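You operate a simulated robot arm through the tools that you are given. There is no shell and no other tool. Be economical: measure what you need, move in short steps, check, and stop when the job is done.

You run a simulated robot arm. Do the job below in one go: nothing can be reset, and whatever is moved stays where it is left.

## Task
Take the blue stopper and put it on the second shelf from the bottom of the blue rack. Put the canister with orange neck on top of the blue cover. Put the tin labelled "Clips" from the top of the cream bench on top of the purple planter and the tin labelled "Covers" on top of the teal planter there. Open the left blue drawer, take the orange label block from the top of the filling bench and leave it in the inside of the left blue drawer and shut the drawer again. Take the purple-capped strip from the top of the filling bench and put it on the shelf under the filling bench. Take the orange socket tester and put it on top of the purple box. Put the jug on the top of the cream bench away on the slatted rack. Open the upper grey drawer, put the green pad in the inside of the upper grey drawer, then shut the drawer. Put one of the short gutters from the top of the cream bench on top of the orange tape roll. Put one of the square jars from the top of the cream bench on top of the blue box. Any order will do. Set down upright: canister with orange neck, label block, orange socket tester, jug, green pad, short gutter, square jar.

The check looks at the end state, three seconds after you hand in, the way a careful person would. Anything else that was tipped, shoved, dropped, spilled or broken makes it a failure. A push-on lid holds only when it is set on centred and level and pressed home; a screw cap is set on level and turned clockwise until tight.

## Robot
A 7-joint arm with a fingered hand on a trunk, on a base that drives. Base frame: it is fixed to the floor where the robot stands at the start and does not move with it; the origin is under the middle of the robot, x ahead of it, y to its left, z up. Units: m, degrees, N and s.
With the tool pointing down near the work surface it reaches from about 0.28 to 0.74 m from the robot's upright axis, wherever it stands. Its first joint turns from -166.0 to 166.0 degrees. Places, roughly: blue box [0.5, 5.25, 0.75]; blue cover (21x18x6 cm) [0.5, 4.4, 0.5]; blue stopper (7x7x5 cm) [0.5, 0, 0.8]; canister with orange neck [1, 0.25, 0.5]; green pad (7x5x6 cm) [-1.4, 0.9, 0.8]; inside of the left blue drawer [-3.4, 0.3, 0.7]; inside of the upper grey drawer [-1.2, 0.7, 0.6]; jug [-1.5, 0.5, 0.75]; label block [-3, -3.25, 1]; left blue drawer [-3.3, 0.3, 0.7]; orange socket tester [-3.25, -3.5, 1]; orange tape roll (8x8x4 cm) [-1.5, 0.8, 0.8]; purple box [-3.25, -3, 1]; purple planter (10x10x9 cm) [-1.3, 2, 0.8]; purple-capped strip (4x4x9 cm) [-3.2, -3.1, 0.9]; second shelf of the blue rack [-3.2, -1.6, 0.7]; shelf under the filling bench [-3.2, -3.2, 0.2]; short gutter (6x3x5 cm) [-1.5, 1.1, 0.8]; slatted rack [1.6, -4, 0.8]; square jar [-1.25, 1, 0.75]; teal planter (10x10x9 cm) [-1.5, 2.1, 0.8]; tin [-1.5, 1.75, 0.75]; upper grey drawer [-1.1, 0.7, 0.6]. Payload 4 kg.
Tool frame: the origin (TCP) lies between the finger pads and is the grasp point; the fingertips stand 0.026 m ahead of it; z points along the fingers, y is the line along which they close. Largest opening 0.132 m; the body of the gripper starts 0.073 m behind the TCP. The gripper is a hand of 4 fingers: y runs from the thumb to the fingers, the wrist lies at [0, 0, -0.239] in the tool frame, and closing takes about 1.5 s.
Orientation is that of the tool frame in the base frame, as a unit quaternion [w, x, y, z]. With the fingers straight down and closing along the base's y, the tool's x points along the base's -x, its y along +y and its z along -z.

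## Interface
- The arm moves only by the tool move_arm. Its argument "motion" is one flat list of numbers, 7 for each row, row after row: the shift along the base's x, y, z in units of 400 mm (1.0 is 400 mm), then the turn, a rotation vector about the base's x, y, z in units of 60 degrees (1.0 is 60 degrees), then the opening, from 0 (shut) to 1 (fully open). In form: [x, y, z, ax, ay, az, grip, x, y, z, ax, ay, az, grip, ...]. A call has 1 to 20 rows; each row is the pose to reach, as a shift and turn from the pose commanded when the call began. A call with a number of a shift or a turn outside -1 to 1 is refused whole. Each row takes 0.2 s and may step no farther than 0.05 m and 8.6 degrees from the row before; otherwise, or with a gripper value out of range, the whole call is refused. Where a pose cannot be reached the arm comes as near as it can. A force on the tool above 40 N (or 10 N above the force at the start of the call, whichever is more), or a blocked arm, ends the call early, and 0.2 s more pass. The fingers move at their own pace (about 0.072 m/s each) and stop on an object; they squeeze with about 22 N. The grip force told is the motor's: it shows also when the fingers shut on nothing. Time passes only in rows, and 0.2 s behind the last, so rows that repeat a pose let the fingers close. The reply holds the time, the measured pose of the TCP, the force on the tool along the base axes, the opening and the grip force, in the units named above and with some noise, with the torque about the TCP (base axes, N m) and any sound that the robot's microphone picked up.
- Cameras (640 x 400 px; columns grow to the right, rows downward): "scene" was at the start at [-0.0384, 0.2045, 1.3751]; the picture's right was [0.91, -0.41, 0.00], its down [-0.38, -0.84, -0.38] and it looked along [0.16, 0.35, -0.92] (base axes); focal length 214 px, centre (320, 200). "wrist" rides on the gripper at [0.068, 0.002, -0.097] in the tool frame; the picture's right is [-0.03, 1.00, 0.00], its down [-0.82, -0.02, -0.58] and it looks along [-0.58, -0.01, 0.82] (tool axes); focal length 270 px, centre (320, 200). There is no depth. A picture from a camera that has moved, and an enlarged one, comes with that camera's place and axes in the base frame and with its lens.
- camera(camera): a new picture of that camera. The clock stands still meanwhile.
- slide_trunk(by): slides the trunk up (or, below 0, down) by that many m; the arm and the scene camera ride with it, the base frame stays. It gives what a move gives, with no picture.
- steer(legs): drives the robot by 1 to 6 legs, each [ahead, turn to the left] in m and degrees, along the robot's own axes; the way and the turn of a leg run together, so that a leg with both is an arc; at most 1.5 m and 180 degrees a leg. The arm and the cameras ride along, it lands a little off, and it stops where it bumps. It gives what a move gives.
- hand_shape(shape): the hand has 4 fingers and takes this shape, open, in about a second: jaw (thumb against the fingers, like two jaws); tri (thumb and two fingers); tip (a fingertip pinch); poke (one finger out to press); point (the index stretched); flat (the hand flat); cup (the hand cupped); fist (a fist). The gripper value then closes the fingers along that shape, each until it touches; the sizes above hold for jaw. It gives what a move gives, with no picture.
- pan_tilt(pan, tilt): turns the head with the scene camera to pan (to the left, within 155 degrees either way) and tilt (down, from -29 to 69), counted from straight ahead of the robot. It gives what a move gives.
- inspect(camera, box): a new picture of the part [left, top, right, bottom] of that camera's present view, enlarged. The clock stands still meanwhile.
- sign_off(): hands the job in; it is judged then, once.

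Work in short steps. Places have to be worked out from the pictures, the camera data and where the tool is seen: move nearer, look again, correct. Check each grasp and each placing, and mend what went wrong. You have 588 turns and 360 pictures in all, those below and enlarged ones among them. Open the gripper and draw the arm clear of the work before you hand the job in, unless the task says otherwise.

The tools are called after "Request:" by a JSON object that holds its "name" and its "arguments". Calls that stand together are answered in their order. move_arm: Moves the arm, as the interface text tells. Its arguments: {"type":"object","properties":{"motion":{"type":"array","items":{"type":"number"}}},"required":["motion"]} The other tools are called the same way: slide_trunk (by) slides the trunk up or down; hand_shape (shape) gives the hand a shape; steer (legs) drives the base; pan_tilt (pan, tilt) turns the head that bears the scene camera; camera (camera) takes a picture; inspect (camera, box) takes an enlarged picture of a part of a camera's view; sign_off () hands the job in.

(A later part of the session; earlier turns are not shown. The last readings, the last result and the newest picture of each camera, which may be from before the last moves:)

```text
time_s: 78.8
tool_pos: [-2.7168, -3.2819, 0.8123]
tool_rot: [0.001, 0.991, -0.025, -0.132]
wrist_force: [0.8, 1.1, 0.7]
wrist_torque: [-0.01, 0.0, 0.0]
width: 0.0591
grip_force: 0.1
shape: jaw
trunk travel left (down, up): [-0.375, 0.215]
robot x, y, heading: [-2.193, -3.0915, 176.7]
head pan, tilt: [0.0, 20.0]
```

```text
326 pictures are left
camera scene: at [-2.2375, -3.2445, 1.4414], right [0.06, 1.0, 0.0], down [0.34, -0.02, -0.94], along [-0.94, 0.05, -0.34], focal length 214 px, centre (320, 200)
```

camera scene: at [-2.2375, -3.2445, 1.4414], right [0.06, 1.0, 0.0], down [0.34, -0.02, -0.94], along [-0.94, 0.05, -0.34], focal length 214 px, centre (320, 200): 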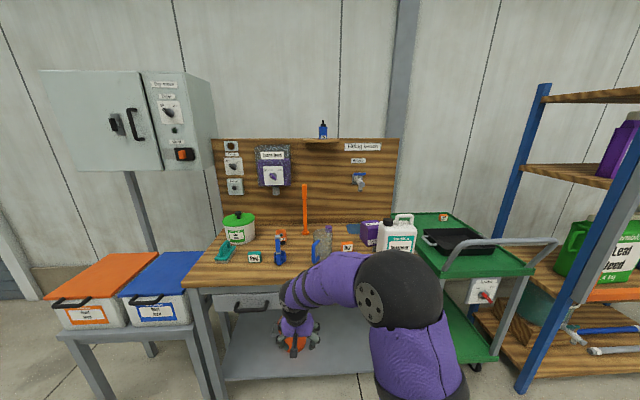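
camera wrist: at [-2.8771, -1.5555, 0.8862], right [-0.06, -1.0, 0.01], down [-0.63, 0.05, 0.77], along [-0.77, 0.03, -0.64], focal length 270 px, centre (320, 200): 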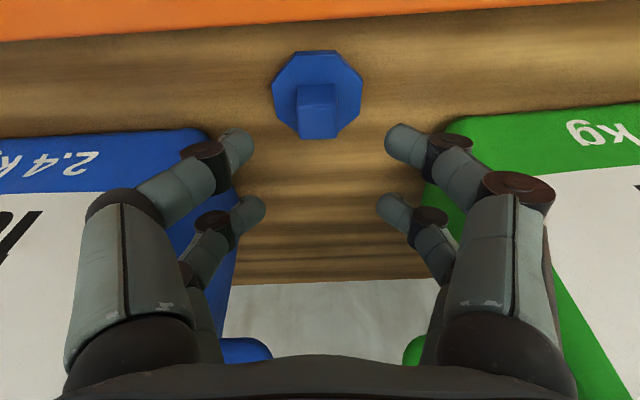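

The arm move was refused for step size, but the drive withdrew the hand straight out anyway. Now I raise and straighten the tool before the filling bench for an overview.

Request:
{"name": "move_arm", "arguments": {"motion": [0, 0.05, 0.1, 0, -0.05, 0, 0.5, 0, 0.1, 0.2, 0, -0.1, 0, 0.6, 0, 0.15, 0.3, 0, -0.15, 0, 0.7, 0, 0.2, 0.4, 0, -0.2, 0, 0.8, 0, 0.25, 0.5, 0, -0.25, 0, 0.8, 0, 0.3, 0.6, 0, -0.25, 0, 0.8, 0, 0.35, 0.7, 0, -0.25, 0, 0.8]}}

Request:
{"name": "camera", "arguments": {"camera": "wrist"}}

Request:
{"name": "inspect", "arguments": {"camera": "scene", "box": [190, 190, 430, 340]}}

```text
time_s: 80.4
tool_pos: [-2.7177, -3.1429, 1.0934]
tool_rot: [-0.003, 1.0, -0.025, -0.003]
wrist_force: [0.1, 0.5, -0.5]
wrist_torque: [-0.03, 0.01, -0.01]
width: 0.1053
grip_force: 0.0
shape: jaw
trunk travel left (down, up): [-0.375, 0.215]
robot x, y, heading: [-2.1926, -3.0963, 176.7]
head pan, tilt: [0.0, 20.0]
```

```text
325 pictures are left
camera wrist: at [-2.6482, -3.1495, 1.1885], right [-0.08, -1.0, 0.0], down [-0.81, 0.06, 0.58], along [-0.58, 0.05, -0.81], focal length 270 px, centre (320, 200)
```

wrist: 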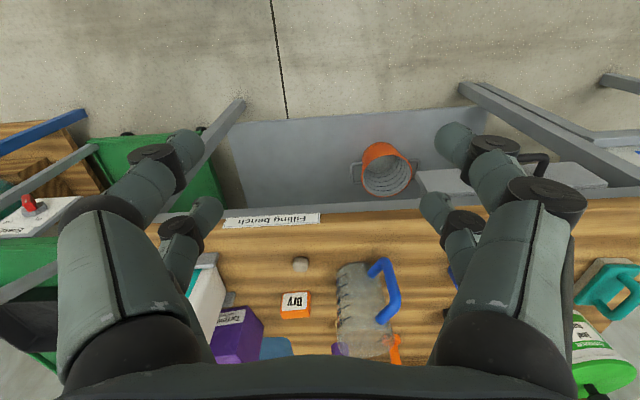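

```text
2.67 times, centred on (310, 265) of scene
camera zoom: at [-2.2375, -3.2445, 1.4414], right [0.06, 1.0, 0.0], down [0.34, -0.02, -0.94], along [-0.94, 0.05, -0.34], focal length 572 px, centre (347, 27)
```

zoom: 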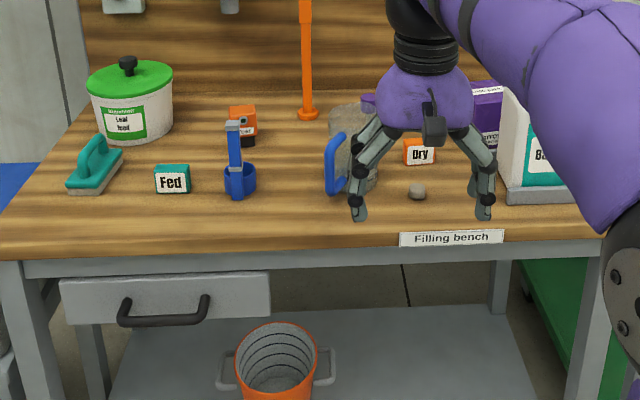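

Bench top seems ~0.87; "Dry" is the orange label block near (−3.09, −3.07). I raise the trunk and drive closer for a better look.

Request:
{"name": "slide_trunk", "arguments": {"by": 0.15}}

Request:
{"name": "steer", "arguments": {"legs": [[0.3, 0]]}}

Request:
{"name": "pan_tilt", "arguments": {"pan": 0, "tilt": 40}}

Request:
{"name": "camera", "arguments": {"camera": "scene"}}

Request:
{"name": "camera", "arguments": {"camera": "wrist"}}

```text
time_s: 82.2
tool_pos: [-2.7166, -3.1431, 1.2425]
tool_rot: [-0.003, 1.0, -0.025, -0.002]
wrist_force: [0.4, -0.3, 0.0]
wrist_torque: [0.0, 0.0, 0.02]
width: 0.1053
grip_force: 0.1
shape: jaw
trunk travel left (down, up): [-0.525, 0.065]
robot x, y, heading: [-2.1936, -3.0937, 177.0]
head pan, tilt: [0.0, 20.0]
```

```text
time_s: 84.2
tool_pos: [-3.0134, -3.1237, 1.2414]
tool_rot: [-0.003, 1.0, -0.027, -0.002]
wrist_force: [-0.3, -0.2, -0.4]
wrist_torque: [0.0, -0.01, 0.01]
width: 0.1055
grip_force: 0.1
shape: jaw
trunk travel left (down, up): [-0.525, 0.065]
robot x, y, heading: [-2.4901, -3.0765, 176.8]
head pan, tilt: [0.0, 20.0]
```

```text
time_s: 85.0
tool_pos: [-3.0137, -3.1241, 1.2419]
tool_rot: [-0.003, 1.0, -0.028, -0.002]
wrist_force: [0.3, -0.7, 0.7]
wrist_torque: [0.0, -0.03, -0.03]
width: 0.1055
grip_force: 0.0
shape: jaw
trunk travel left (down, up): [-0.525, 0.065]
robot x, y, heading: [-2.491, -3.0743, 176.6]
head pan, tilt: [0.0, 40.0]
```

```text
323 pictures are left
camera scene: at [-2.5268, -3.2274, 1.5601], right [0.06, 1.0, 0.0], down [0.64, -0.04, -0.77], along [-0.77, 0.05, -0.64], focal length 214 px, centre (320, 200)
```

scene: 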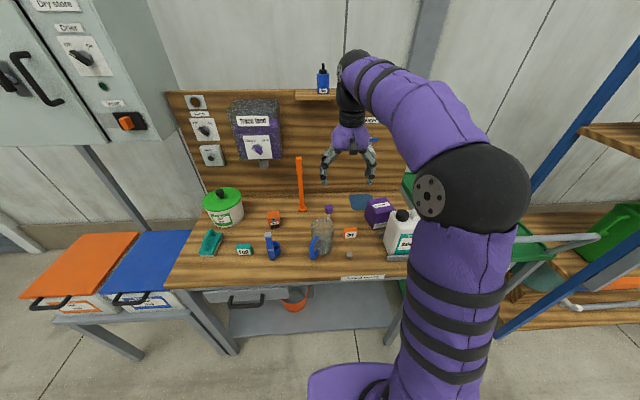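

```text
322 pictures are left
camera wrist: at [-2.9453, -3.1303, 1.3378], right [-0.08, -1.0, -0.01], down [-0.81, 0.06, 0.58], along [-0.58, 0.05, -0.81], focal length 270 px, centre (320, 200)
```

wrist: 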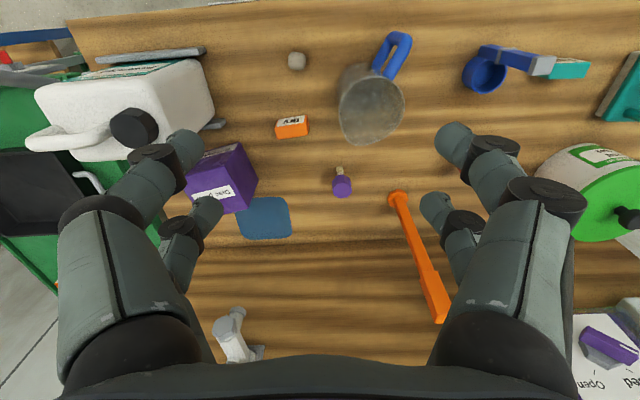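

Request:
{"name": "inspect", "arguments": {"camera": "scene", "box": [190, 170, 430, 290]}}

```text
2.67 times, centred on (310, 230) of scene
camera zoom: at [-2.5268, -3.2274, 1.5601], right [0.06, 1.0, 0.0], down [0.64, -0.04, -0.77], along [-0.77, 0.05, -0.64], focal length 572 px, centre (347, 120)
```

zoom: 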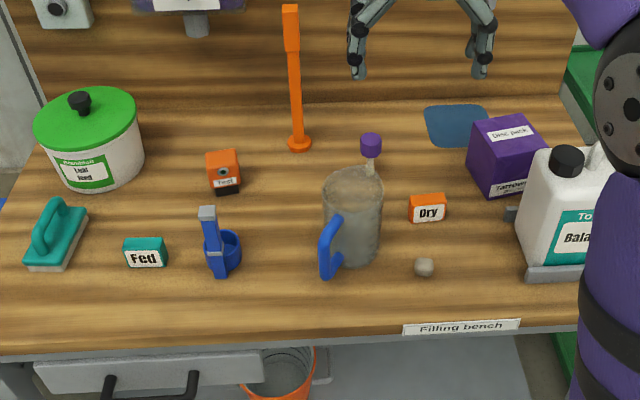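

Positions: Dry block (−3.108, −3.065, 0.895), strip (−3.215, −3.146), purple box top centre (−3.168, −2.94, 0.989), tester (−3.208, −3.387). I shift the base to about (−2.55, −3.2) so everything is in reach.

Request:
{"name": "steer", "arguments": {"legs": [[-0.3, 0], [0, 20], [0.38, 0], [0, -17]]}}

Request:
{"name": "camera", "arguments": {"camera": "scene"}}

Request:
{"name": "camera", "arguments": {"camera": "wrist"}}

```text
time_s: 91.2
tool_pos: [-3.0792, -3.2615, 1.2412]
tool_rot: [-0.003, 1.0, -0.013, -0.003]
wrist_force: [-0.3, 0.0, 0.8]
wrist_torque: [-0.02, 0.0, -0.03]
width: 0.1054
grip_force: 0.1
shape: jaw
trunk travel left (down, up): [-0.525, 0.065]
robot x, y, heading: [-2.5569, -3.1956, 178.2]
head pan, tilt: [0.0, 40.0]
```

```text
320 pictures are left
camera scene: at [-2.5894, -3.3498, 1.56], right [0.03, 1.0, 0.0], down [0.64, -0.02, -0.77], along [-0.77, 0.02, -0.64], focal length 214 px, centre (320, 200)
```

scene: 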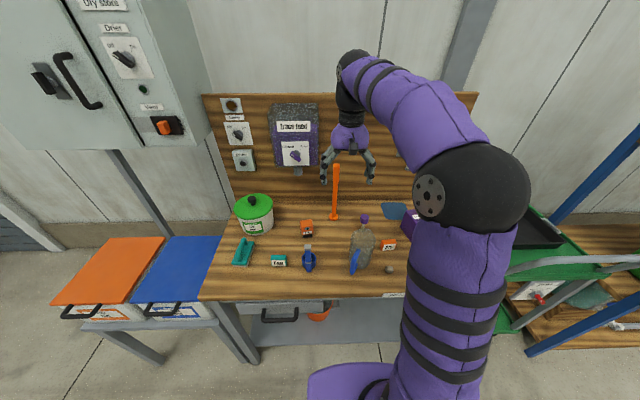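

```text
319 pictures are left
camera wrist: at [-3.0106, -3.2664, 1.3378], right [-0.05, -1.0, -0.01], down [-0.81, 0.04, 0.58], along [-0.58, 0.03, -0.81], focal length 270 px, centre (320, 200)
```

wrist: 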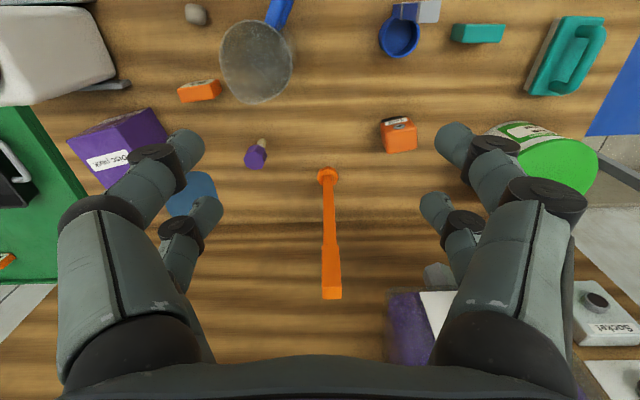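

The tester is at (−3.187, −3.386), top ≈0.935; the orange rod at (−3.28, −3.27) reaches z≈1.15. I move above the tester and check.

Request:
{"name": "move_arm", "arguments": {"motion": [-0.07, -0.08, 0, 0, 0, 0, 0.7, -0.14, -0.16, 0, 0, 0, 0, 0.7, -0.2, -0.24, 0, 0, 0, 0, 0.7, -0.27, -0.311, -0.05, 0, 0, 0, 0.7, -0.27, -0.311, -0.15, 0, 0, 0, 0.7, -0.27, -0.311, -0.25, 0, 0, 0, 0.7, -0.27, -0.311, -0.35, 0, 0, 0, 0.7, -0.27, -0.311, -0.45, 0, 0, 0, 0.7, -0.27, -0.311, -0.55, 0, 0, 0, 0.7]}}

Request:
{"name": "camera", "arguments": {"camera": "wrist"}}

Request:
{"name": "inspect", "arguments": {"camera": "scene", "box": [240, 150, 400, 270]}}

```text
time_s: 93.2
tool_pos: [-3.1899, -3.3862, 1.0216]
tool_rot: [-0.004, 1.0, -0.012, -0.003]
wrist_force: [0.3, 0.1, 0.1]
wrist_torque: [0.02, 0.0, 0.03]
width: 0.0925
grip_force: 0.0
shape: jaw
out of reach, approached as far as the arm can: row 4
trunk travel left (down, up): [-0.525, 0.065]
robot x, y, heading: [-2.5594, -3.1964, 178.4]
head pan, tilt: [0.0, 40.0]
```

```text
318 pictures are left
camera wrist: at [-3.1206, -3.3905, 1.1178], right [-0.05, -1.0, 0.0], down [-0.81, 0.04, 0.58], along [-0.58, 0.03, -0.81], focal length 270 px, centre (320, 200)
```

wrist: 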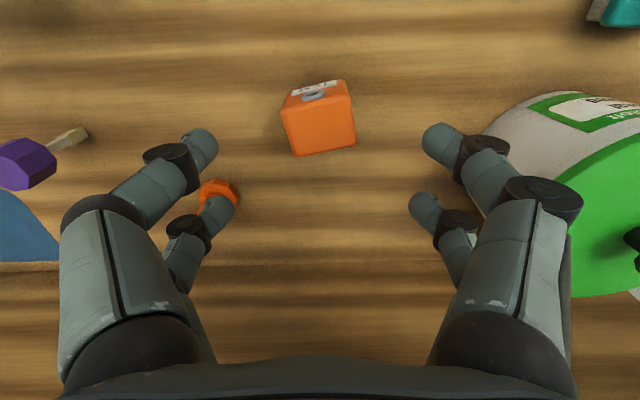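

```text
3.33 times, centred on (320, 210) of scene
camera zoom: at [-2.5896, -3.3499, 1.56], right [0.03, 1.0, 0.0], down [0.64, -0.02, -0.77], along [-0.77, 0.02, -0.64], focal length 715 px, centre (320, 167)
```

zoom: 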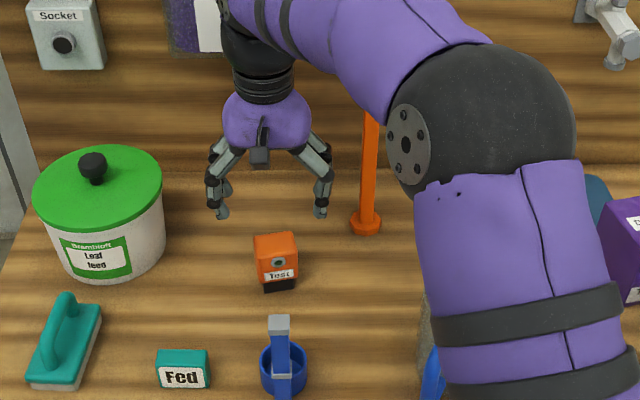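

Aligned in position; the tester is turned ~11°, so I turn the tool to match, descend to 0.92 and close.

Request:
{"name": "move_arm", "arguments": {"motion": [0, 0, -0.05, 0, 0, 0.1, 0.7, 0, 0, -0.12, 0, 0, 0.183, 0.7, 0, 0, -0.2, 0, 0, 0.183, 0.7, 0, 0, -0.254, 0, 0, 0.183, 0.7, 0, 0, -0.254, 0, 0, 0.183, 0.4, 0, 0, -0.254, 0, 0, 0.183, 0.1, 0, 0, -0.254, 0, 0, 0.183, 0, 0, 0, -0.254, 0, 0, 0.183, 0, 0, 0, -0.254, 0, 0, 0.183, 0]}}

Request:
{"name": "camera", "arguments": {"camera": "wrist"}}

```text
time_s: 95.2
tool_pos: [-3.1893, -3.3855, 0.9211]
tool_rot: [-0.003, 0.996, 0.084, -0.003]
wrist_force: [1.1, 0.9, -0.5]
wrist_torque: [0.04, -0.02, 0.0]
width: 0.0388
grip_force: 21.7
shape: jaw
trunk travel left (down, up): [-0.525, 0.065]
robot x, y, heading: [-2.5589, -3.1981, 178.4]
head pan, tilt: [0.0, 40.0]
```

```text
316 pictures are left
camera wrist: at [-3.1201, -3.3771, 1.0163], right [0.14, -0.99, -0.01], down [-0.81, -0.12, 0.58], along [-0.58, -0.08, -0.81], focal length 270 px, centre (320, 200)
```

wrist: 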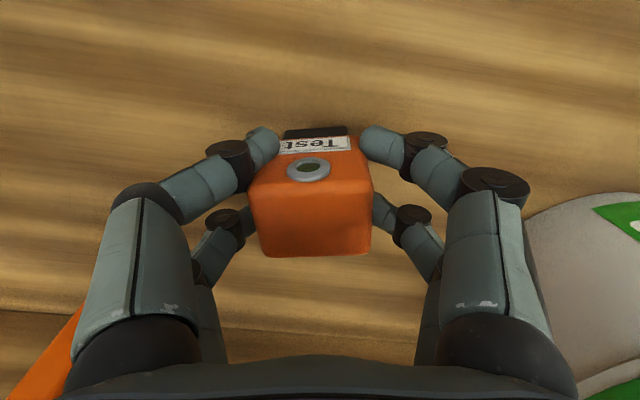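

Gripped. I lift it clear and pull back a bit.

Request:
{"name": "move_arm", "arguments": {"motion": [0, 0, 0.12, 0, 0, 0, 0, 0.03, 0, 0.24, 0, 0, 0, 0, 0.07, 0, 0.35, 0, 0, 0, 0, 0.12, 0, 0.46, 0, 0, 0, 0, 0.17, 0, 0.57, 0, 0, 0, 0, 0.22, 0, 0.68, 0, 0, 0, 0, 0.28, 0, 0.73, 0, 0, 0, 0, 0.28, 0.12, 0.73, 0, 0, -0.04, 0, 0.28, 0.24, 0.73, 0, 0, -0.08, 0, 0.28, 0.36, 0.73, 0, 0, -0.12, 0, 0.28, 0.48, 0.73, 0, 0, -0.16, 0, 0.28, 0.6, 0.73, 0, 0, -0.183, 0]}}

Request:
{"name": "camera", "arguments": {"camera": "wrist"}}

```text
time_s: 97.8
tool_pos: [-3.0786, -3.1458, 1.2134]
tool_rot: [-0.003, 1.0, -0.012, -0.004]
wrist_force: [-0.5, 0.4, -1.0]
wrist_torque: [-0.02, -0.03, 0.01]
width: 0.032
grip_force: 22.2
shape: jaw
trunk travel left (down, up): [-0.525, 0.065]
robot x, y, heading: [-2.5559, -3.1962, 178.4]
head pan, tilt: [0.0, 40.0]
```

```text
315 pictures are left
camera wrist: at [-3.0078, -3.1495, 1.3097], right [-0.05, -1.0, 0.0], down [-0.81, 0.04, 0.58], along [-0.58, 0.03, -0.81], focal length 270 px, centre (320, 200)
```

wrist: 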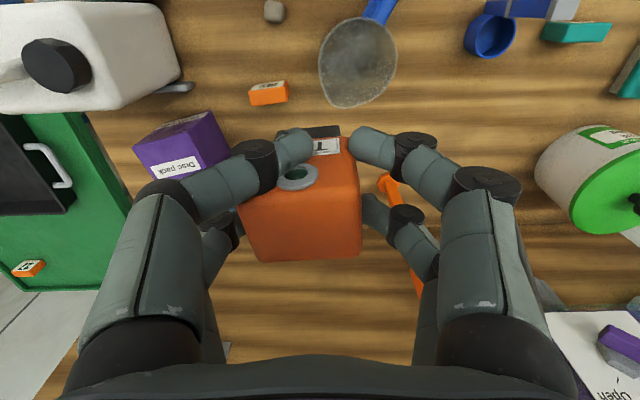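

Request:
{"name": "inspect", "arguments": {"camera": "wrist", "box": [200, 100, 440, 280]}}

Request:
{"name": "inspect", "arguments": {"camera": "scene", "box": [270, 90, 450, 230]}}

```text
2.22 times, centred on (320, 190) of wrist
camera zoom: at [-3.0078, -3.1495, 1.3097], right [-0.05, -1.0, 0.0], down [-0.81, 0.04, 0.58], along [-0.58, 0.03, -0.81], focal length 601 px, centre (320, 222)
```

zoom: 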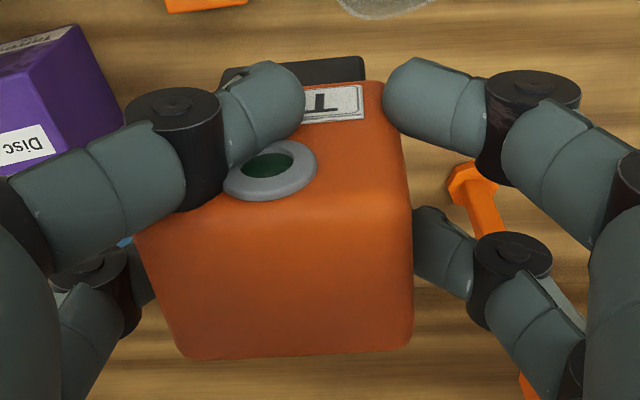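

```text
2.86 times, centred on (360, 160) of scene
camera zoom: at [-2.5895, -3.3495, 1.5601], right [0.03, 1.0, 0.0], down [0.64, -0.02, -0.77], along [-0.77, 0.02, -0.64], focal length 613 px, centre (206, 314)
```

zoom: 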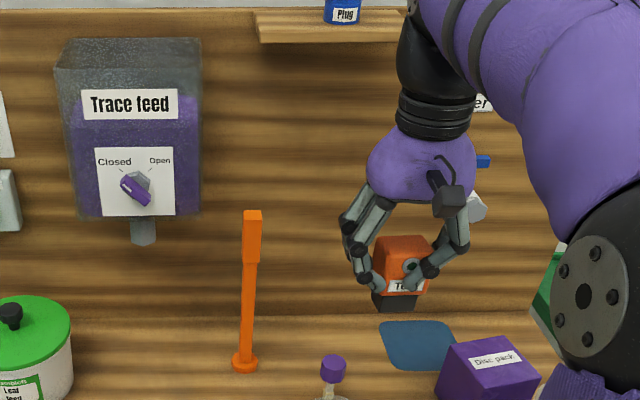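

Held, slightly yawed but level. I move above the purple box at height and look before lowering.

Request:
{"name": "move_arm", "arguments": {"motion": [-0.04, 0.1, 0, 0, 0, 0, 0, -0.08, 0.2, 0, 0, 0, 0, 0, -0.13, 0.3, 0, 0, 0, 0, 0, -0.18, 0.4, 0, 0, 0, 0, 0, -0.233, 0.49, 0, 0, 0, 0, 0, -0.233, 0.49, -0.1, 0, 0, 0, 0, -0.233, 0.49, -0.2, 0, 0, 0, 0, -0.233, 0.49, -0.28, 0, 0, 0, 0]}}

Request:
{"name": "camera", "arguments": {"camera": "wrist"}}

Request:
{"name": "camera", "arguments": {"camera": "scene"}}

```text
time_s: 99.7
tool_pos: [-3.1685, -2.9495, 1.0991]
tool_rot: [-0.002, 1.0, -0.011, -0.002]
wrist_force: [1.1, 0.1, -0.9]
wrist_torque: [0.0, 0.0, 0.02]
width: 0.0311
grip_force: 21.7
shape: jaw
out of reach, approached as far as the arm can: row 5
trunk travel left (down, up): [-0.525, 0.065]
robot x, y, heading: [-2.5598, -3.1967, 178.2]
head pan, tilt: [0.0, 40.0]
```

```text
312 pictures are left
camera wrist: at [-3.0994, -2.954, 1.1957], right [-0.05, -1.0, -0.01], down [-0.81, 0.04, 0.58], along [-0.58, 0.03, -0.81], focal length 270 px, centre (320, 200)
```

wrist: 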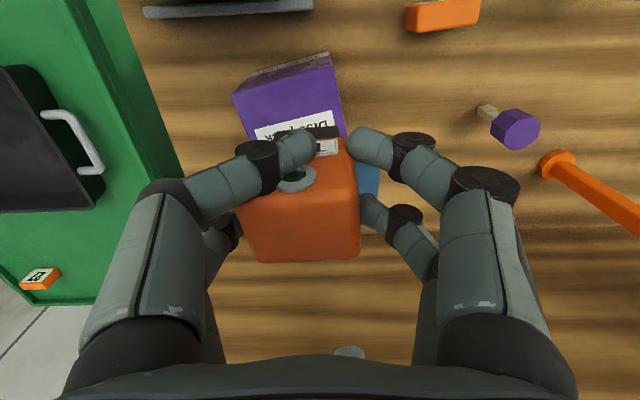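

```text
311 pictures are left
camera scene: at [-2.5898, -3.3498, 1.56], right [0.03, 1.0, 0.0], down [0.64, -0.02, -0.77], along [-0.77, 0.02, -0.64], focal length 214 px, centre (320, 200)
```

scene: 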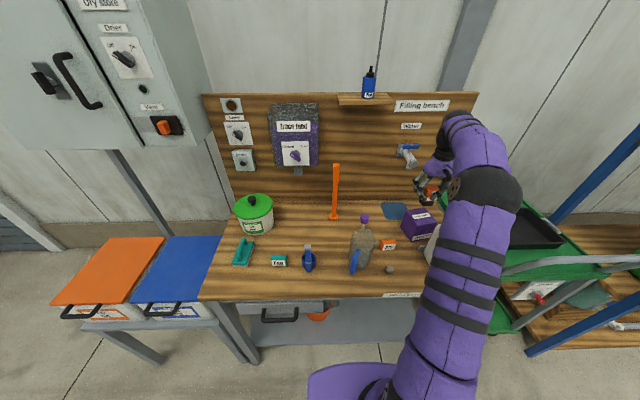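

Box top centre ≈(−3.177, −2.94). I correct by 1 cm and lower to just above contact.

Request:
{"name": "move_arm", "arguments": {"motion": [-0.029, 0.01, -0.05, 0, 0, 0, 0, -0.029, 0.01, -0.1, 0, 0, 0, 0, -0.029, 0.01, -0.13, 0, 0, 0, 0, -0.029, 0.01, -0.14, 0, 0, 0, 0]}}

Request:
{"name": "camera", "arguments": {"camera": "wrist"}}

Request:
{"name": "inspect", "arguments": {"camera": "scene", "box": [370, 160, 450, 260]}}

```text
time_s: 100.7
tool_pos: [-3.1805, -2.9462, 1.0447]
tool_rot: [-0.003, 1.0, -0.012, -0.003]
wrist_force: [0.1, -0.4, -1.5]
wrist_torque: [0.0, -0.02, 0.0]
width: 0.0312
grip_force: 22.4
shape: jaw
trunk travel left (down, up): [-0.525, 0.065]
robot x, y, heading: [-2.5591, -3.194, 178.3]
head pan, tilt: [0.0, 40.0]
```

```text
310 pictures are left
camera wrist: at [-3.1115, -2.9505, 1.1399], right [-0.05, -1.0, -0.01], down [-0.81, 0.04, 0.58], along [-0.58, 0.03, -0.81], focal length 270 px, centre (320, 200)
```

wrist: 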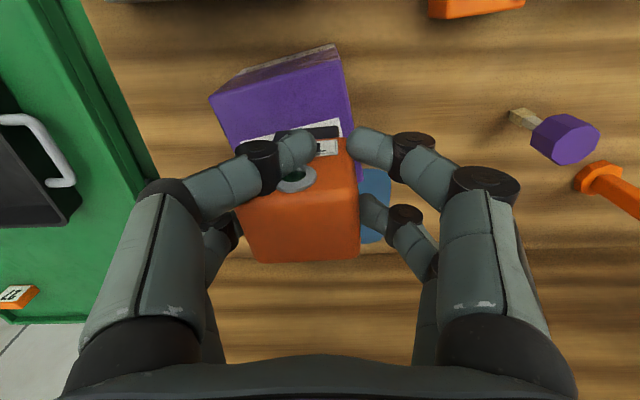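

```text
4.00 times, centred on (410, 210) of scene
camera zoom: at [-2.5897, -3.3497, 1.56], right [0.03, 1.0, 0.0], down [0.64, -0.02, -0.77], along [-0.77, 0.02, -0.64], focal length 858 px, centre (-40, 160)
```

zoom: 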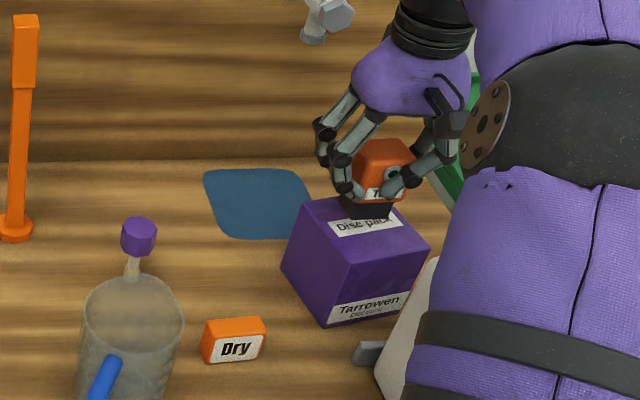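

The tester's base is ~1.4 cm too far back; I correct that and lower to contact.

Request:
{"name": "move_arm", "arguments": {"motion": [0.035, 0, 0.0, 0, 0, 0, 0, 0.035, 0, -0.01, 0, 0, 0, 0, 0.035, 0, -0.02, 0, 0, 0, 0, 0.035, 0, -0.03, 0, 0, 0, 0]}}

Request:
{"name": "inspect", "arguments": {"camera": "scene", "box": [370, 160, 450, 260]}}

```text
time_s: 101.7
tool_pos: [-3.1676, -2.9465, 1.0303]
tool_rot: [-0.003, 1.0, -0.012, -0.003]
wrist_force: [0.1, 0.2, -1.9]
wrist_torque: [-0.01, 0.0, 0.02]
width: 0.031
grip_force: 21.9
shape: jaw
trunk travel left (down, up): [-0.525, 0.065]
robot x, y, heading: [-2.5572, -3.1962, 178.1]
head pan, tilt: [0.0, 40.0]
```

```text
4.00 times, centred on (410, 210) of scene
camera zoom: at [-2.5895, -3.3497, 1.5601], right [0.03, 1.0, 0.0], down [0.64, -0.02, -0.77], along [-0.77, 0.02, -0.64], focal length 858 px, centre (-40, 160)
```

zoom: 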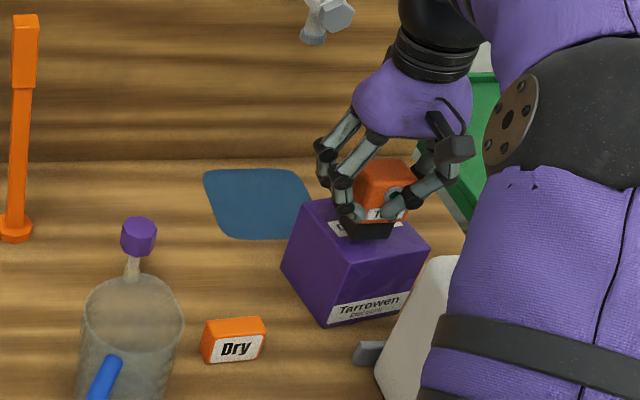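

Request:
{"name": "move_arm", "arguments": {"motion": [0, 0, -0.007, 0, 0, 0, 0, 0, 0, -0.014, 0, 0, 0, 0, 0, 0, -0.021, 0, 0, 0, 0, 0, 0, -0.028, 0, 0, 0, 0]}}

Request:
{"name": "inspect", "arguments": {"camera": "scene", "box": [370, 160, 450, 260]}}

```text
time_s: 102.7
tool_pos: [-3.1663, -2.9462, 1.0203]
tool_rot: [-0.002, 1.0, -0.013, -0.003]
wrist_force: [0.4, -0.4, -1.1]
wrist_torque: [0.0, 0.01, 0.01]
width: 0.0312
grip_force: 22.8
shape: jaw
trunk travel left (down, up): [-0.525, 0.065]
robot x, y, heading: [-2.5566, -3.1965, 178.1]
head pan, tilt: [0.0, 40.0]
```

```text
4.00 times, centred on (410, 210) of scene
camera zoom: at [-2.5896, -3.3497, 1.5601], right [0.03, 1.0, 0.0], down [0.64, -0.02, -0.77], along [-0.77, 0.02, -0.64], focal length 858 px, centre (-40, 160)
```

zoom: 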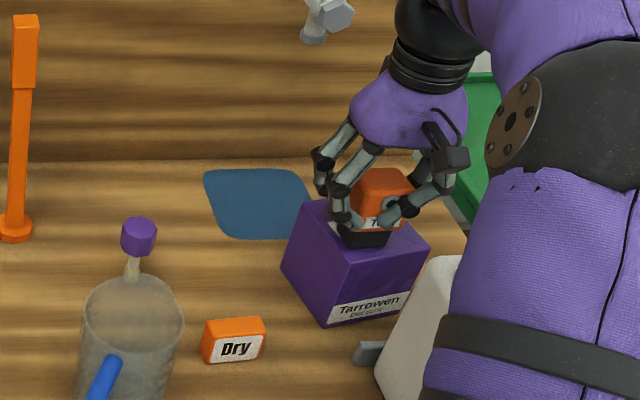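

Still not touching; I shift back 8 mm and continue down.

Request:
{"name": "move_arm", "arguments": {"motion": [-0.02, 0, -0.007, 0, 0, 0, 0, -0.02, 0, -0.014, 0, 0, 0, 0, -0.02, 0, -0.021, 0, 0, 0, 0, -0.02, 0, -0.028, 0, 0, 0, 0]}}

Request:
{"name": "inspect", "arguments": {"camera": "scene", "box": [370, 160, 450, 260]}}

Request:
{"name": "camera", "arguments": {"camera": "wrist"}}

```text
time_s: 103.7
tool_pos: [-3.1721, -2.948, 1.0181]
tool_rot: [-0.004, 1.0, -0.011, -0.006]
wrist_force: [8.6, -1.9, 37.2]
wrist_torque: [0.45, 0.34, -0.11]
width: 0.0328
grip_force: 22.0
shape: jaw
trunk travel left (down, up): [-0.525, 0.065]
robot x, y, heading: [-2.5541, -3.2008, 178.4]
head pan, tilt: [0.0, 40.0]
```

```text
4.00 times, centred on (410, 210) of scene
camera zoom: at [-2.5849, -3.3514, 1.5605], right [0.03, 1.0, 0.0], down [0.64, -0.02, -0.77], along [-0.77, 0.02, -0.64], focal length 858 px, centre (-40, 160)
```

zoom: 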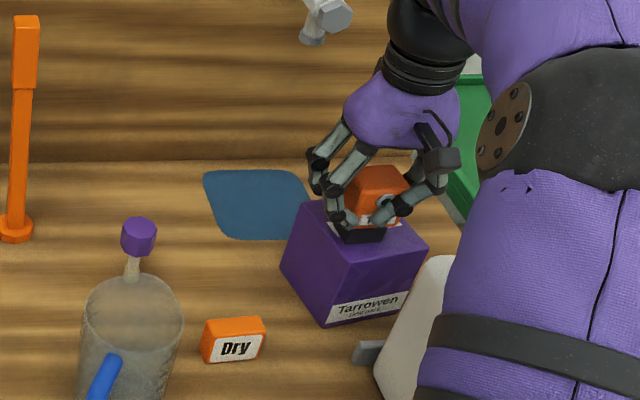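

```text
305 pictures are left
camera wrist: at [-3.1022, -2.952, 1.1113], right [-0.05, -1.0, -0.01], down [-0.81, 0.04, 0.59], along [-0.59, 0.04, -0.81], focal length 270 px, centre (320, 200)
```

wrist: 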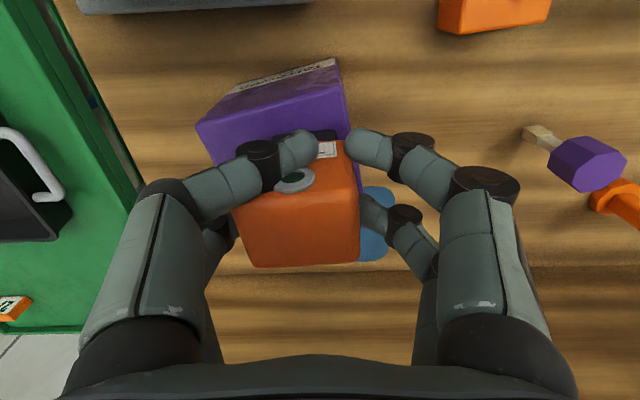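

In contact on the box. I ease off 3 mm and open gently.

Request:
{"name": "move_arm", "arguments": {"motion": [0, 0, 0.008, 0, 0, 0, 0.1, 0, 0, 0.01, 0, 0, 0, 0.25, 0, 0, 0.01, 0, 0, 0, 0.35, 0, 0, 0.01, 0, 0, 0, 0.45, 0, 0, 0.01, 0, 0, 0, 0.55, 0, 0, 0.01, 0, 0, 0, 0.65, 0, 0, 0.05, 0, 0, 0, 0.7, 0, 0, 0.15, 0, 0, 0, 0.7, 0, 0, 0.25, 0, 0, 0, 0.7]}}

Request:
{"name": "camera", "arguments": {"camera": "wrist"}}

Request:
{"name": "inspect", "arguments": {"camera": "scene", "box": [370, 160, 450, 260]}}

```text
time_s: 105.7
tool_pos: [-3.1748, -2.9463, 1.1117]
tool_rot: [-0.003, 1.0, -0.012, -0.002]
wrist_force: [0.3, -0.8, 0.8]
wrist_torque: [-0.01, 0.0, 0.01]
width: 0.0919
grip_force: 0.0
shape: jaw
trunk travel left (down, up): [-0.525, 0.065]
robot x, y, heading: [-2.5525, -3.1976, 178.2]
head pan, tilt: [0.0, 40.0]
```

```text
304 pictures are left
camera wrist: at [-3.1062, -2.9506, 1.207], right [-0.05, -1.0, 0.0], down [-0.81, 0.04, 0.58], along [-0.58, 0.03, -0.81], focal length 270 px, centre (320, 200)
```

wrist: 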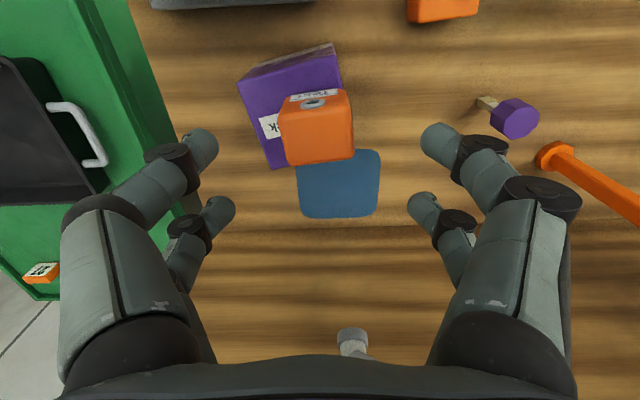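

```text
4.00 times, centred on (410, 210) of scene
camera zoom: at [-2.5894, -3.3498, 1.56], right [0.03, 1.0, 0.0], down [0.64, -0.02, -0.77], along [-0.77, 0.02, -0.64], focal length 858 px, centre (-40, 160)
```

zoom: 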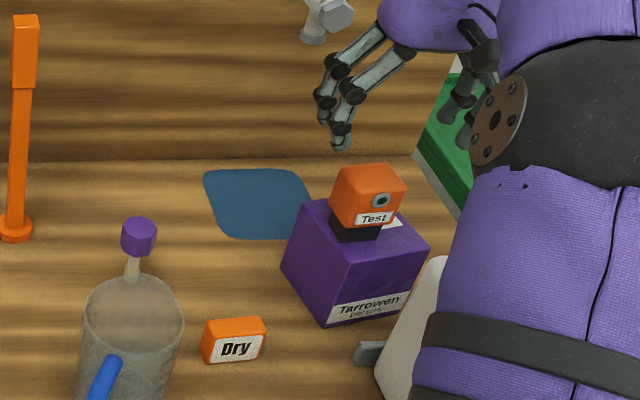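

The tester stands upright on the purple box. Next the strip: cap centre at (−3.212, −3.151, 0.935). I move above it.

Request:
{"name": "move_arm", "arguments": {"motion": [-0.02, -0.08, 0.03, 0, 0, 0, 0.6, -0.04, -0.19, 0.03, 0, 0, 0, 0.55, -0.06, -0.3, 0.03, 0, 0, 0, 0.55, -0.08, -0.41, 0.03, 0, 0, 0, 0.55, -0.093, -0.512, 0.0, 0, 0, 0, 0.55, -0.093, -0.512, -0.1, 0, 0, 0, 0.55, -0.093, -0.512, -0.18, 0, 0, 0, 0.55]}}

Request:
{"name": "camera", "arguments": {"camera": "wrist"}}

Request:
{"name": "inspect", "arguments": {"camera": "scene", "box": [300, 150, 420, 270]}}

```text
time_s: 107.2
tool_pos: [-3.212, -3.1487, 1.0389]
tool_rot: [-0.002, 1.0, -0.013, -0.002]
wrist_force: [-0.1, 0.1, -0.4]
wrist_torque: [0.01, -0.03, 0.0]
width: 0.0732
grip_force: 0.0
shape: jaw
trunk travel left (down, up): [-0.525, 0.065]
robot x, y, heading: [-2.5571, -3.1984, 178.3]
head pan, tilt: [0.0, 40.0]
```

```text
302 pictures are left
camera wrist: at [-3.1429, -3.1531, 1.1353], right [-0.05, -1.0, -0.01], down [-0.81, 0.04, 0.58], along [-0.58, 0.03, -0.81], focal length 270 px, centre (320, 200)
```

wrist: 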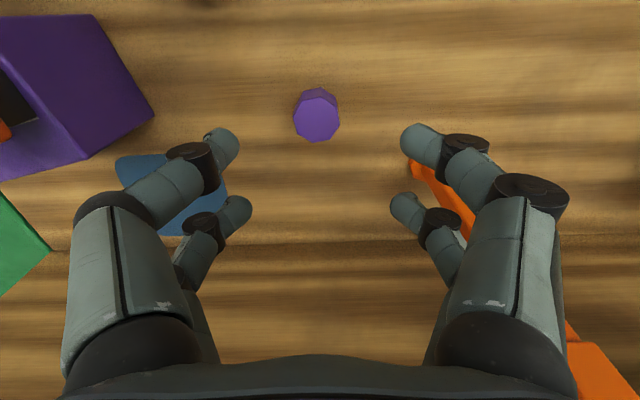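

```text
3.33 times, centred on (360, 210) of scene
camera zoom: at [-2.5896, -3.3495, 1.5601], right [0.03, 1.0, 0.0], down [0.64, -0.02, -0.77], along [-0.77, 0.02, -0.64], focal length 715 px, centre (187, 167)
```

zoom: 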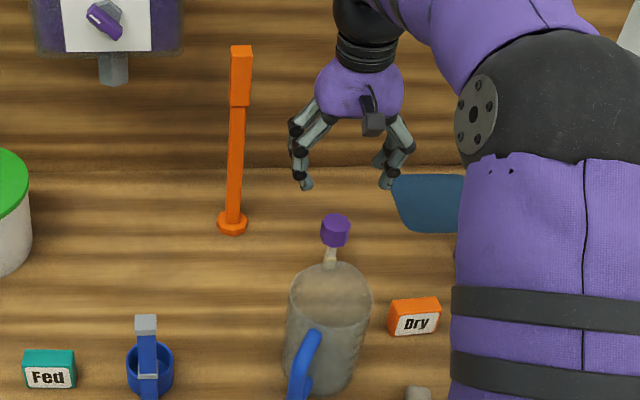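

Request:
{"name": "move_arm", "arguments": {"motion": [0.005, 0, -0.1, 0, 0, 0, 0.5, 0.005, 0, -0.18, 0, 0, 0, 0.5, 0.005, 0, -0.245, 0, 0, 0, 0.5, 0.005, 0, -0.245, 0, 0, 0, 0.2, 0.005, 0, -0.245, 0, 0, 0, 0, 0.005, 0, -0.245, 0, 0, 0, 0, 0.005, 0, -0.245, 0, 0, 0, 0]}}

Request:
{"name": "camera", "arguments": {"camera": "wrist"}}

```text
time_s: 108.8
tool_pos: [-3.2102, -3.1499, 0.9398]
tool_rot: [-0.002, 1.0, -0.012, -0.003]
wrist_force: [0.5, 0.0, -0.1]
wrist_torque: [0.03, 0.03, 0.01]
width: 0.0061
grip_force: 21.1
shape: jaw
trunk travel left (down, up): [-0.525, 0.065]
robot x, y, heading: [-2.5544, -3.1952, 178.3]
head pan, tilt: [0.0, 40.0]
```

```text
300 pictures are left
camera wrist: at [-3.1403, -3.154, 1.0354], right [-0.05, -1.0, -0.01], down [-0.81, 0.04, 0.58], along [-0.58, 0.03, -0.81], focal length 270 px, centre (320, 200)
```

wrist: 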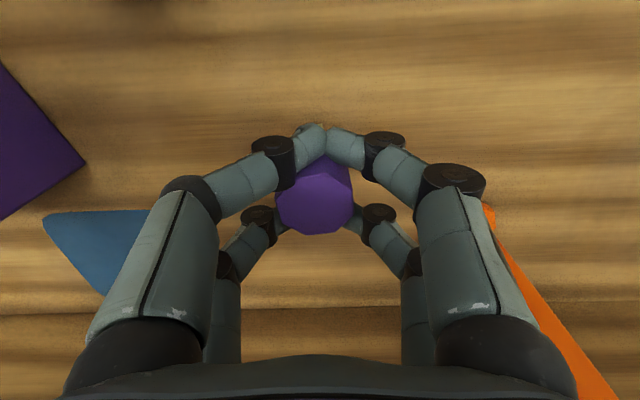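

The front pair closed ahead of the cap. I reopen, shift 1.6 cm so that pair is centred on the cap, and close again.

Request:
{"name": "move_arm", "arguments": {"motion": [0, 0, 0, 0, 0, 0, 0.3, 0, 0, 0, 0, 0, 0, 0.5, 0, 0, 0, 0, 0, 0, 0.5, 0, 0, 0, 0, 0, 0, 0.5, -0.02, 0, 0, 0, 0, 0, 0.5, -0.04, 0, 0, 0, 0, 0, 0.5, -0.04, 0, 0, 0, 0, 0, 0.5]}}

Request:
{"name": "camera", "arguments": {"camera": "wrist"}}

```text
time_s: 110.5
tool_pos: [-3.2251, -3.1501, 0.9396]
tool_rot: [-0.003, 1.0, -0.011, -0.002]
wrist_force: [1.0, -1.1, 4.6]
wrist_torque: [0.08, -0.15, -0.08]
width: 0.063
grip_force: 0.0
shape: jaw
trunk travel left (down, up): [-0.525, 0.065]
robot x, y, heading: [-2.5586, -3.1989, 178.4]
head pan, tilt: [0.0, 40.0]
```

```text
299 pictures are left
camera wrist: at [-3.1558, -3.1551, 1.0356], right [-0.05, -1.0, -0.01], down [-0.81, 0.04, 0.58], along [-0.58, 0.03, -0.81], focal length 270 px, centre (320, 200)
```

wrist: 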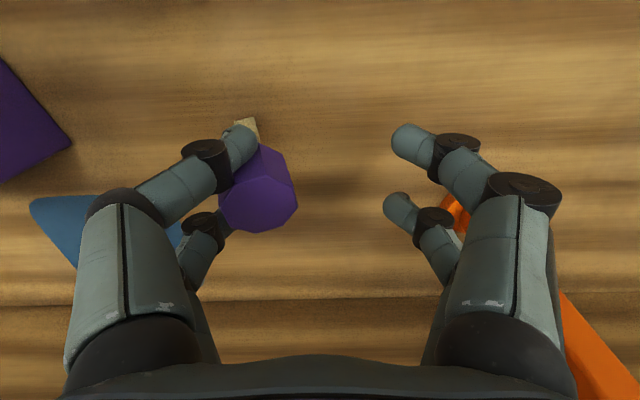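

The strip leans against the left fingers; I close so both sides bring it to the middle and grip.

Request:
{"name": "move_arm", "arguments": {"motion": [0, 0, 0.01, 0, 0, 0, 0.3, 0, 0, 0.01, 0, 0, 0, 0.1, 0, 0, 0.01, 0, 0, 0, 0, 0, 0, 0.01, 0, 0, 0, 0, 0, 0, 0.01, 0, 0, 0, 0, 0, 0, 0.01, 0, 0, 0, 0]}}

Request:
{"name": "camera", "arguments": {"camera": "wrist"}}

```text
time_s: 111.8
tool_pos: [-3.2238, -3.1498, 0.9438]
tool_rot: [-0.003, 1.0, -0.013, -0.003]
wrist_force: [-0.1, 0.1, 0.2]
wrist_torque: [-0.03, 0.02, -0.01]
width: 0.0218
grip_force: 21.8
shape: jaw
trunk travel left (down, up): [-0.525, 0.065]
robot x, y, heading: [-2.5583, -3.1986, 178.3]
head pan, tilt: [0.0, 40.0]
```

```text
298 pictures are left
camera wrist: at [-3.1559, -3.1554, 1.0393], right [-0.05, -1.0, -0.01], down [-0.81, 0.04, 0.58], along [-0.58, 0.03, -0.81], focal length 270 px, centre (320, 200)
```

wrist: 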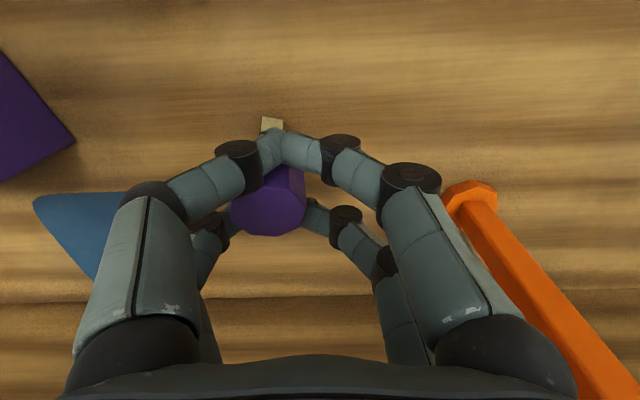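

It seems clamped (stem by the front pair, cap by the rear pair). I lift 8 cm to check.

Request:
{"name": "move_arm", "arguments": {"motion": [0, 0, 0.05, 0, 0, 0, 0, 0, 0, 0.1, 0, 0, 0, 0, 0, 0, 0.15, 0, 0, 0, 0, 0, 0, 0.2, 0, 0, 0, 0]}}

Request:
{"name": "camera", "arguments": {"camera": "wrist"}}

Request:
{"name": "inspect", "arguments": {"camera": "scene", "box": [300, 130, 420, 250]}}

```text
time_s: 112.8
tool_pos: [-3.2243, -3.1499, 1.0245]
tool_rot: [-0.003, 1.0, -0.012, -0.002]
wrist_force: [0.3, -0.4, -0.3]
wrist_torque: [-0.03, -0.02, 0.01]
width: 0.0217
grip_force: 22.6
shape: jaw
trunk travel left (down, up): [-0.525, 0.065]
robot x, y, heading: [-2.5545, -3.1942, 178.2]
head pan, tilt: [0.0, 40.0]
```

```text
297 pictures are left
camera wrist: at [-3.1546, -3.1548, 1.12], right [-0.05, -1.0, -0.01], down [-0.81, 0.04, 0.58], along [-0.58, 0.03, -0.81], focal length 270 px, centre (320, 200)
```

wrist: 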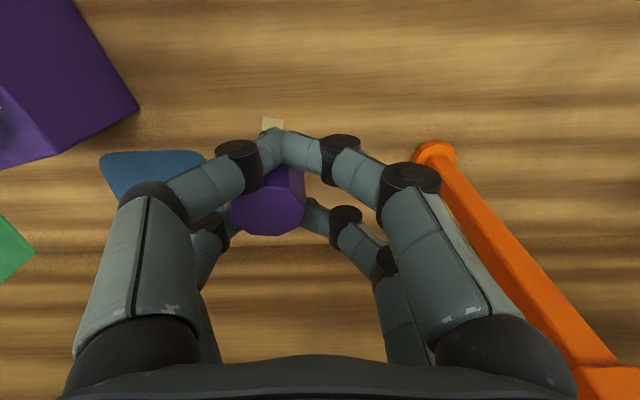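

```text
3.33 times, centred on (360, 190) of scene
camera zoom: at [-2.5894, -3.3498, 1.56], right [0.03, 1.0, 0.0], down [0.64, -0.02, -0.77], along [-0.77, 0.02, -0.64], focal length 715 px, centre (187, 233)
```

zoom: 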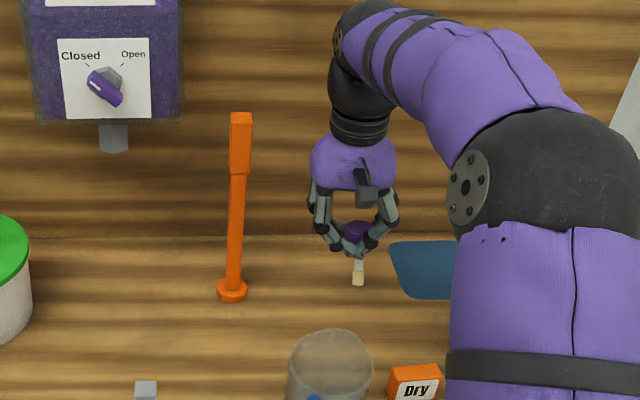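

Held upright. I raise it over the jug, pull back and back the base off 0.45 m.

Request:
{"name": "move_arm", "arguments": {"motion": [0.02, 0, 0.12, 0, 0, 0, 0, 0.06, 0, 0.24, 0, 0, 0, 0, 0.12, 0, 0.34, 0, 0, 0, 0, 0.2, 0, 0.42, 0, 0, 0, 0, 0.3, 0, 0.45, 0, 0, 0, 0, 0.4, 0, 0.45, 0, 0, 0, 0, 0.5, 0, 0.45, 0, 0, 0, 0]}}

```text
refused: row 2 steps farther than a row can; nothing moved
```

Request:
{"name": "move_arm", "arguments": {"motion": [0.02, 0, 0.1, 0, 0, 0, 0, 0.05, 0, 0.2, 0, 0, 0, 0, 0.09, 0, 0.3, 0, 0, 0, 0, 0.15, 0, 0.4, 0, 0, 0, 0, 0.24, 0, 0.45, 0, 0, 0, 0, 0.34, 0, 0.45, 0, 0, 0, 0, 0.44, 0, 0.45, 0, 0, 0, 0]}}

```text
time_s: 114.5
tool_pos: [-3.0487, -3.1516, 1.2048]
tool_rot: [-0.003, 1.0, -0.011, -0.002]
wrist_force: [-0.3, 0.7, -0.9]
wrist_torque: [0.0, 0.01, -0.01]
width: 0.0207
grip_force: 21.7
shape: jaw
trunk travel left (down, up): [-0.525, 0.065]
robot x, y, heading: [-2.5554, -3.1948, 178.2]
head pan, tilt: [0.0, 40.0]
```

Clear of everything; I back off 0.45 m, lower the trunk and look at the lower shelf.

Request:
{"name": "steer", "arguments": {"legs": [[-0.45, 0]]}}

Request:
{"name": "slide_trunk", "arguments": {"by": -0.5}}

Request:
{"name": "pan_tilt", "arguments": {"pan": 0, "tilt": 30}}

Request:
{"name": "camera", "arguments": {"camera": "scene"}}

Request:
{"name": "camera", "arguments": {"camera": "wrist"}}

```text
time_s: 117.2
tool_pos: [-2.6006, -3.1634, 1.2043]
tool_rot: [-0.003, 1.0, -0.013, -0.002]
wrist_force: [0.4, 0.3, -0.7]
wrist_torque: [0.01, 0.01, -0.01]
width: 0.0209
grip_force: 21.4
shape: jaw
trunk travel left (down, up): [-0.525, 0.065]
robot x, y, heading: [-2.1065, -3.2131, 177.8]
head pan, tilt: [0.0, 40.0]
```

```text
refused: -0.5 is not a number from -0.4 to 0.4
```

```text
time_s: 117.9
tool_pos: [-2.6016, -3.1634, 1.2045]
tool_rot: [-0.002, 1.0, -0.013, -0.003]
wrist_force: [0.7, -0.7, 0.2]
wrist_torque: [0.02, -0.01, 0.02]
width: 0.0208
grip_force: 21.7
shape: jaw
trunk travel left (down, up): [-0.525, 0.065]
robot x, y, heading: [-2.1098, -3.2095, 178.1]
head pan, tilt: [0.0, 30.0]
```

```text
295 pictures are left
camera scene: at [-2.148, -3.3635, 1.5753], right [0.03, 1.0, 0.0], down [0.5, -0.02, -0.87], along [-0.87, 0.03, -0.5], focal length 214 px, centre (320, 200)
```

scene: 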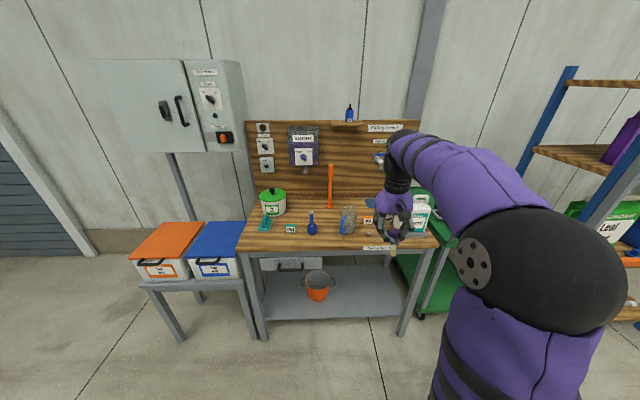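

```text
294 pictures are left
camera wrist: at [-2.5322, -3.1681, 1.2997], right [-0.05, -1.0, -0.01], down [-0.81, 0.04, 0.58], along [-0.58, 0.03, -0.81], focal length 270 px, centre (320, 200)
```

wrist: 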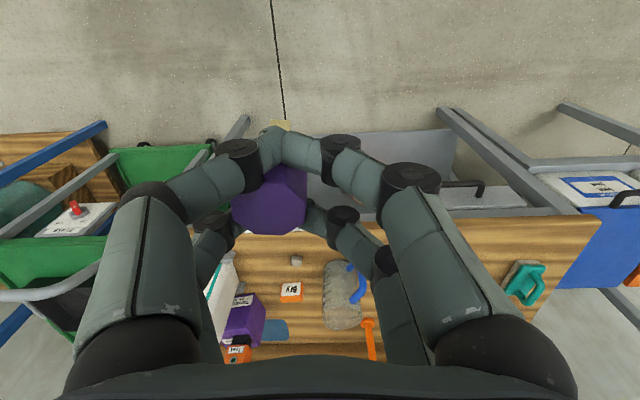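

The lower shelf's front edge is near x −2.97, free space to the right of the orange bucket (y≈−3.08). I lower the trunk fully.

Request:
{"name": "slide_trunk", "arguments": {"by": -0.4}}

Request:
{"name": "move_arm", "arguments": {"motion": [0, 0, -0.1, 0, 0, 0, 0, 0, 0, -0.2, 0, 0, 0, 0, 0, 0, -0.3, 0, 0, 0, 0, 0, 0, -0.4, 0, 0, 0, 0, 0, 0, -0.5, 0, 0, 0, 0, 0, 0, -0.6, 0, 0, 0, 0, 0, 0, -0.7, 0, 0, 0, 0, 0, 0, -0.8, 0, 0, 0, 0]}}

Request:
{"name": "camera", "arguments": {"camera": "scene"}}

Request:
{"name": "camera", "arguments": {"camera": "wrist"}}

```text
time_s: 121.7
tool_pos: [-2.6016, -3.1637, 0.8047]
tool_rot: [-0.003, 1.0, -0.014, -0.003]
wrist_force: [-0.2, -0.1, -0.6]
wrist_torque: [0.01, 0.0, -0.01]
width: 0.0205
grip_force: 22.2
shape: jaw
trunk travel left (down, up): [-0.125, 0.465]
robot x, y, heading: [-2.1093, -3.2093, 178.1]
head pan, tilt: [0.0, 30.0]
```

```text
time_s: 123.5
tool_pos: [-2.6032, -3.1646, 0.4855]
tool_rot: [-0.003, 1.0, -0.014, -0.002]
wrist_force: [0.1, 0.5, -0.2]
wrist_torque: [-0.04, 0.02, 0.0]
width: 0.0208
grip_force: 21.8
shape: jaw
trunk travel left (down, up): [-0.125, 0.465]
robot x, y, heading: [-2.1098, -3.2101, 178.1]
head pan, tilt: [0.0, 30.0]
```

```text
293 pictures are left
camera scene: at [-2.1476, -3.3636, 1.1755], right [0.03, 1.0, 0.0], down [0.5, -0.02, -0.87], along [-0.87, 0.03, -0.5], focal length 214 px, centre (320, 200)
```

scene: 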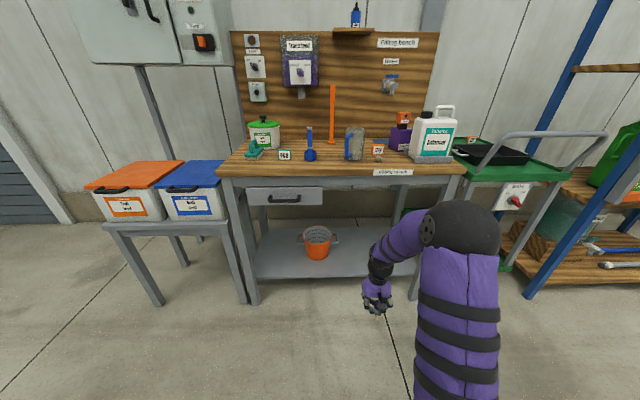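

```text
292 pictures are left
camera wrist: at [-2.5327, -3.1693, 0.5825], right [-0.05, -1.0, -0.01], down [-0.81, 0.04, 0.58], along [-0.58, 0.03, -0.81], focal length 270 px, centre (320, 200)
```

wrist: 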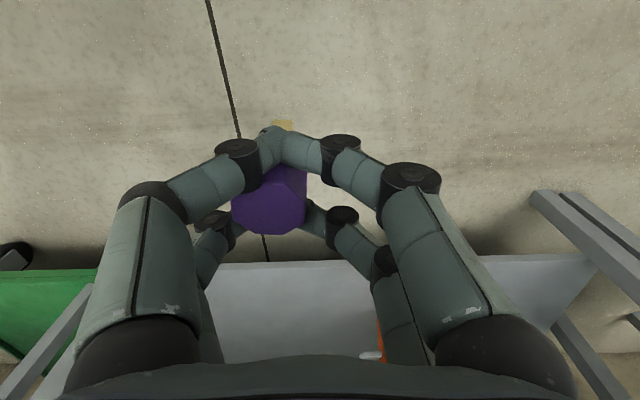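

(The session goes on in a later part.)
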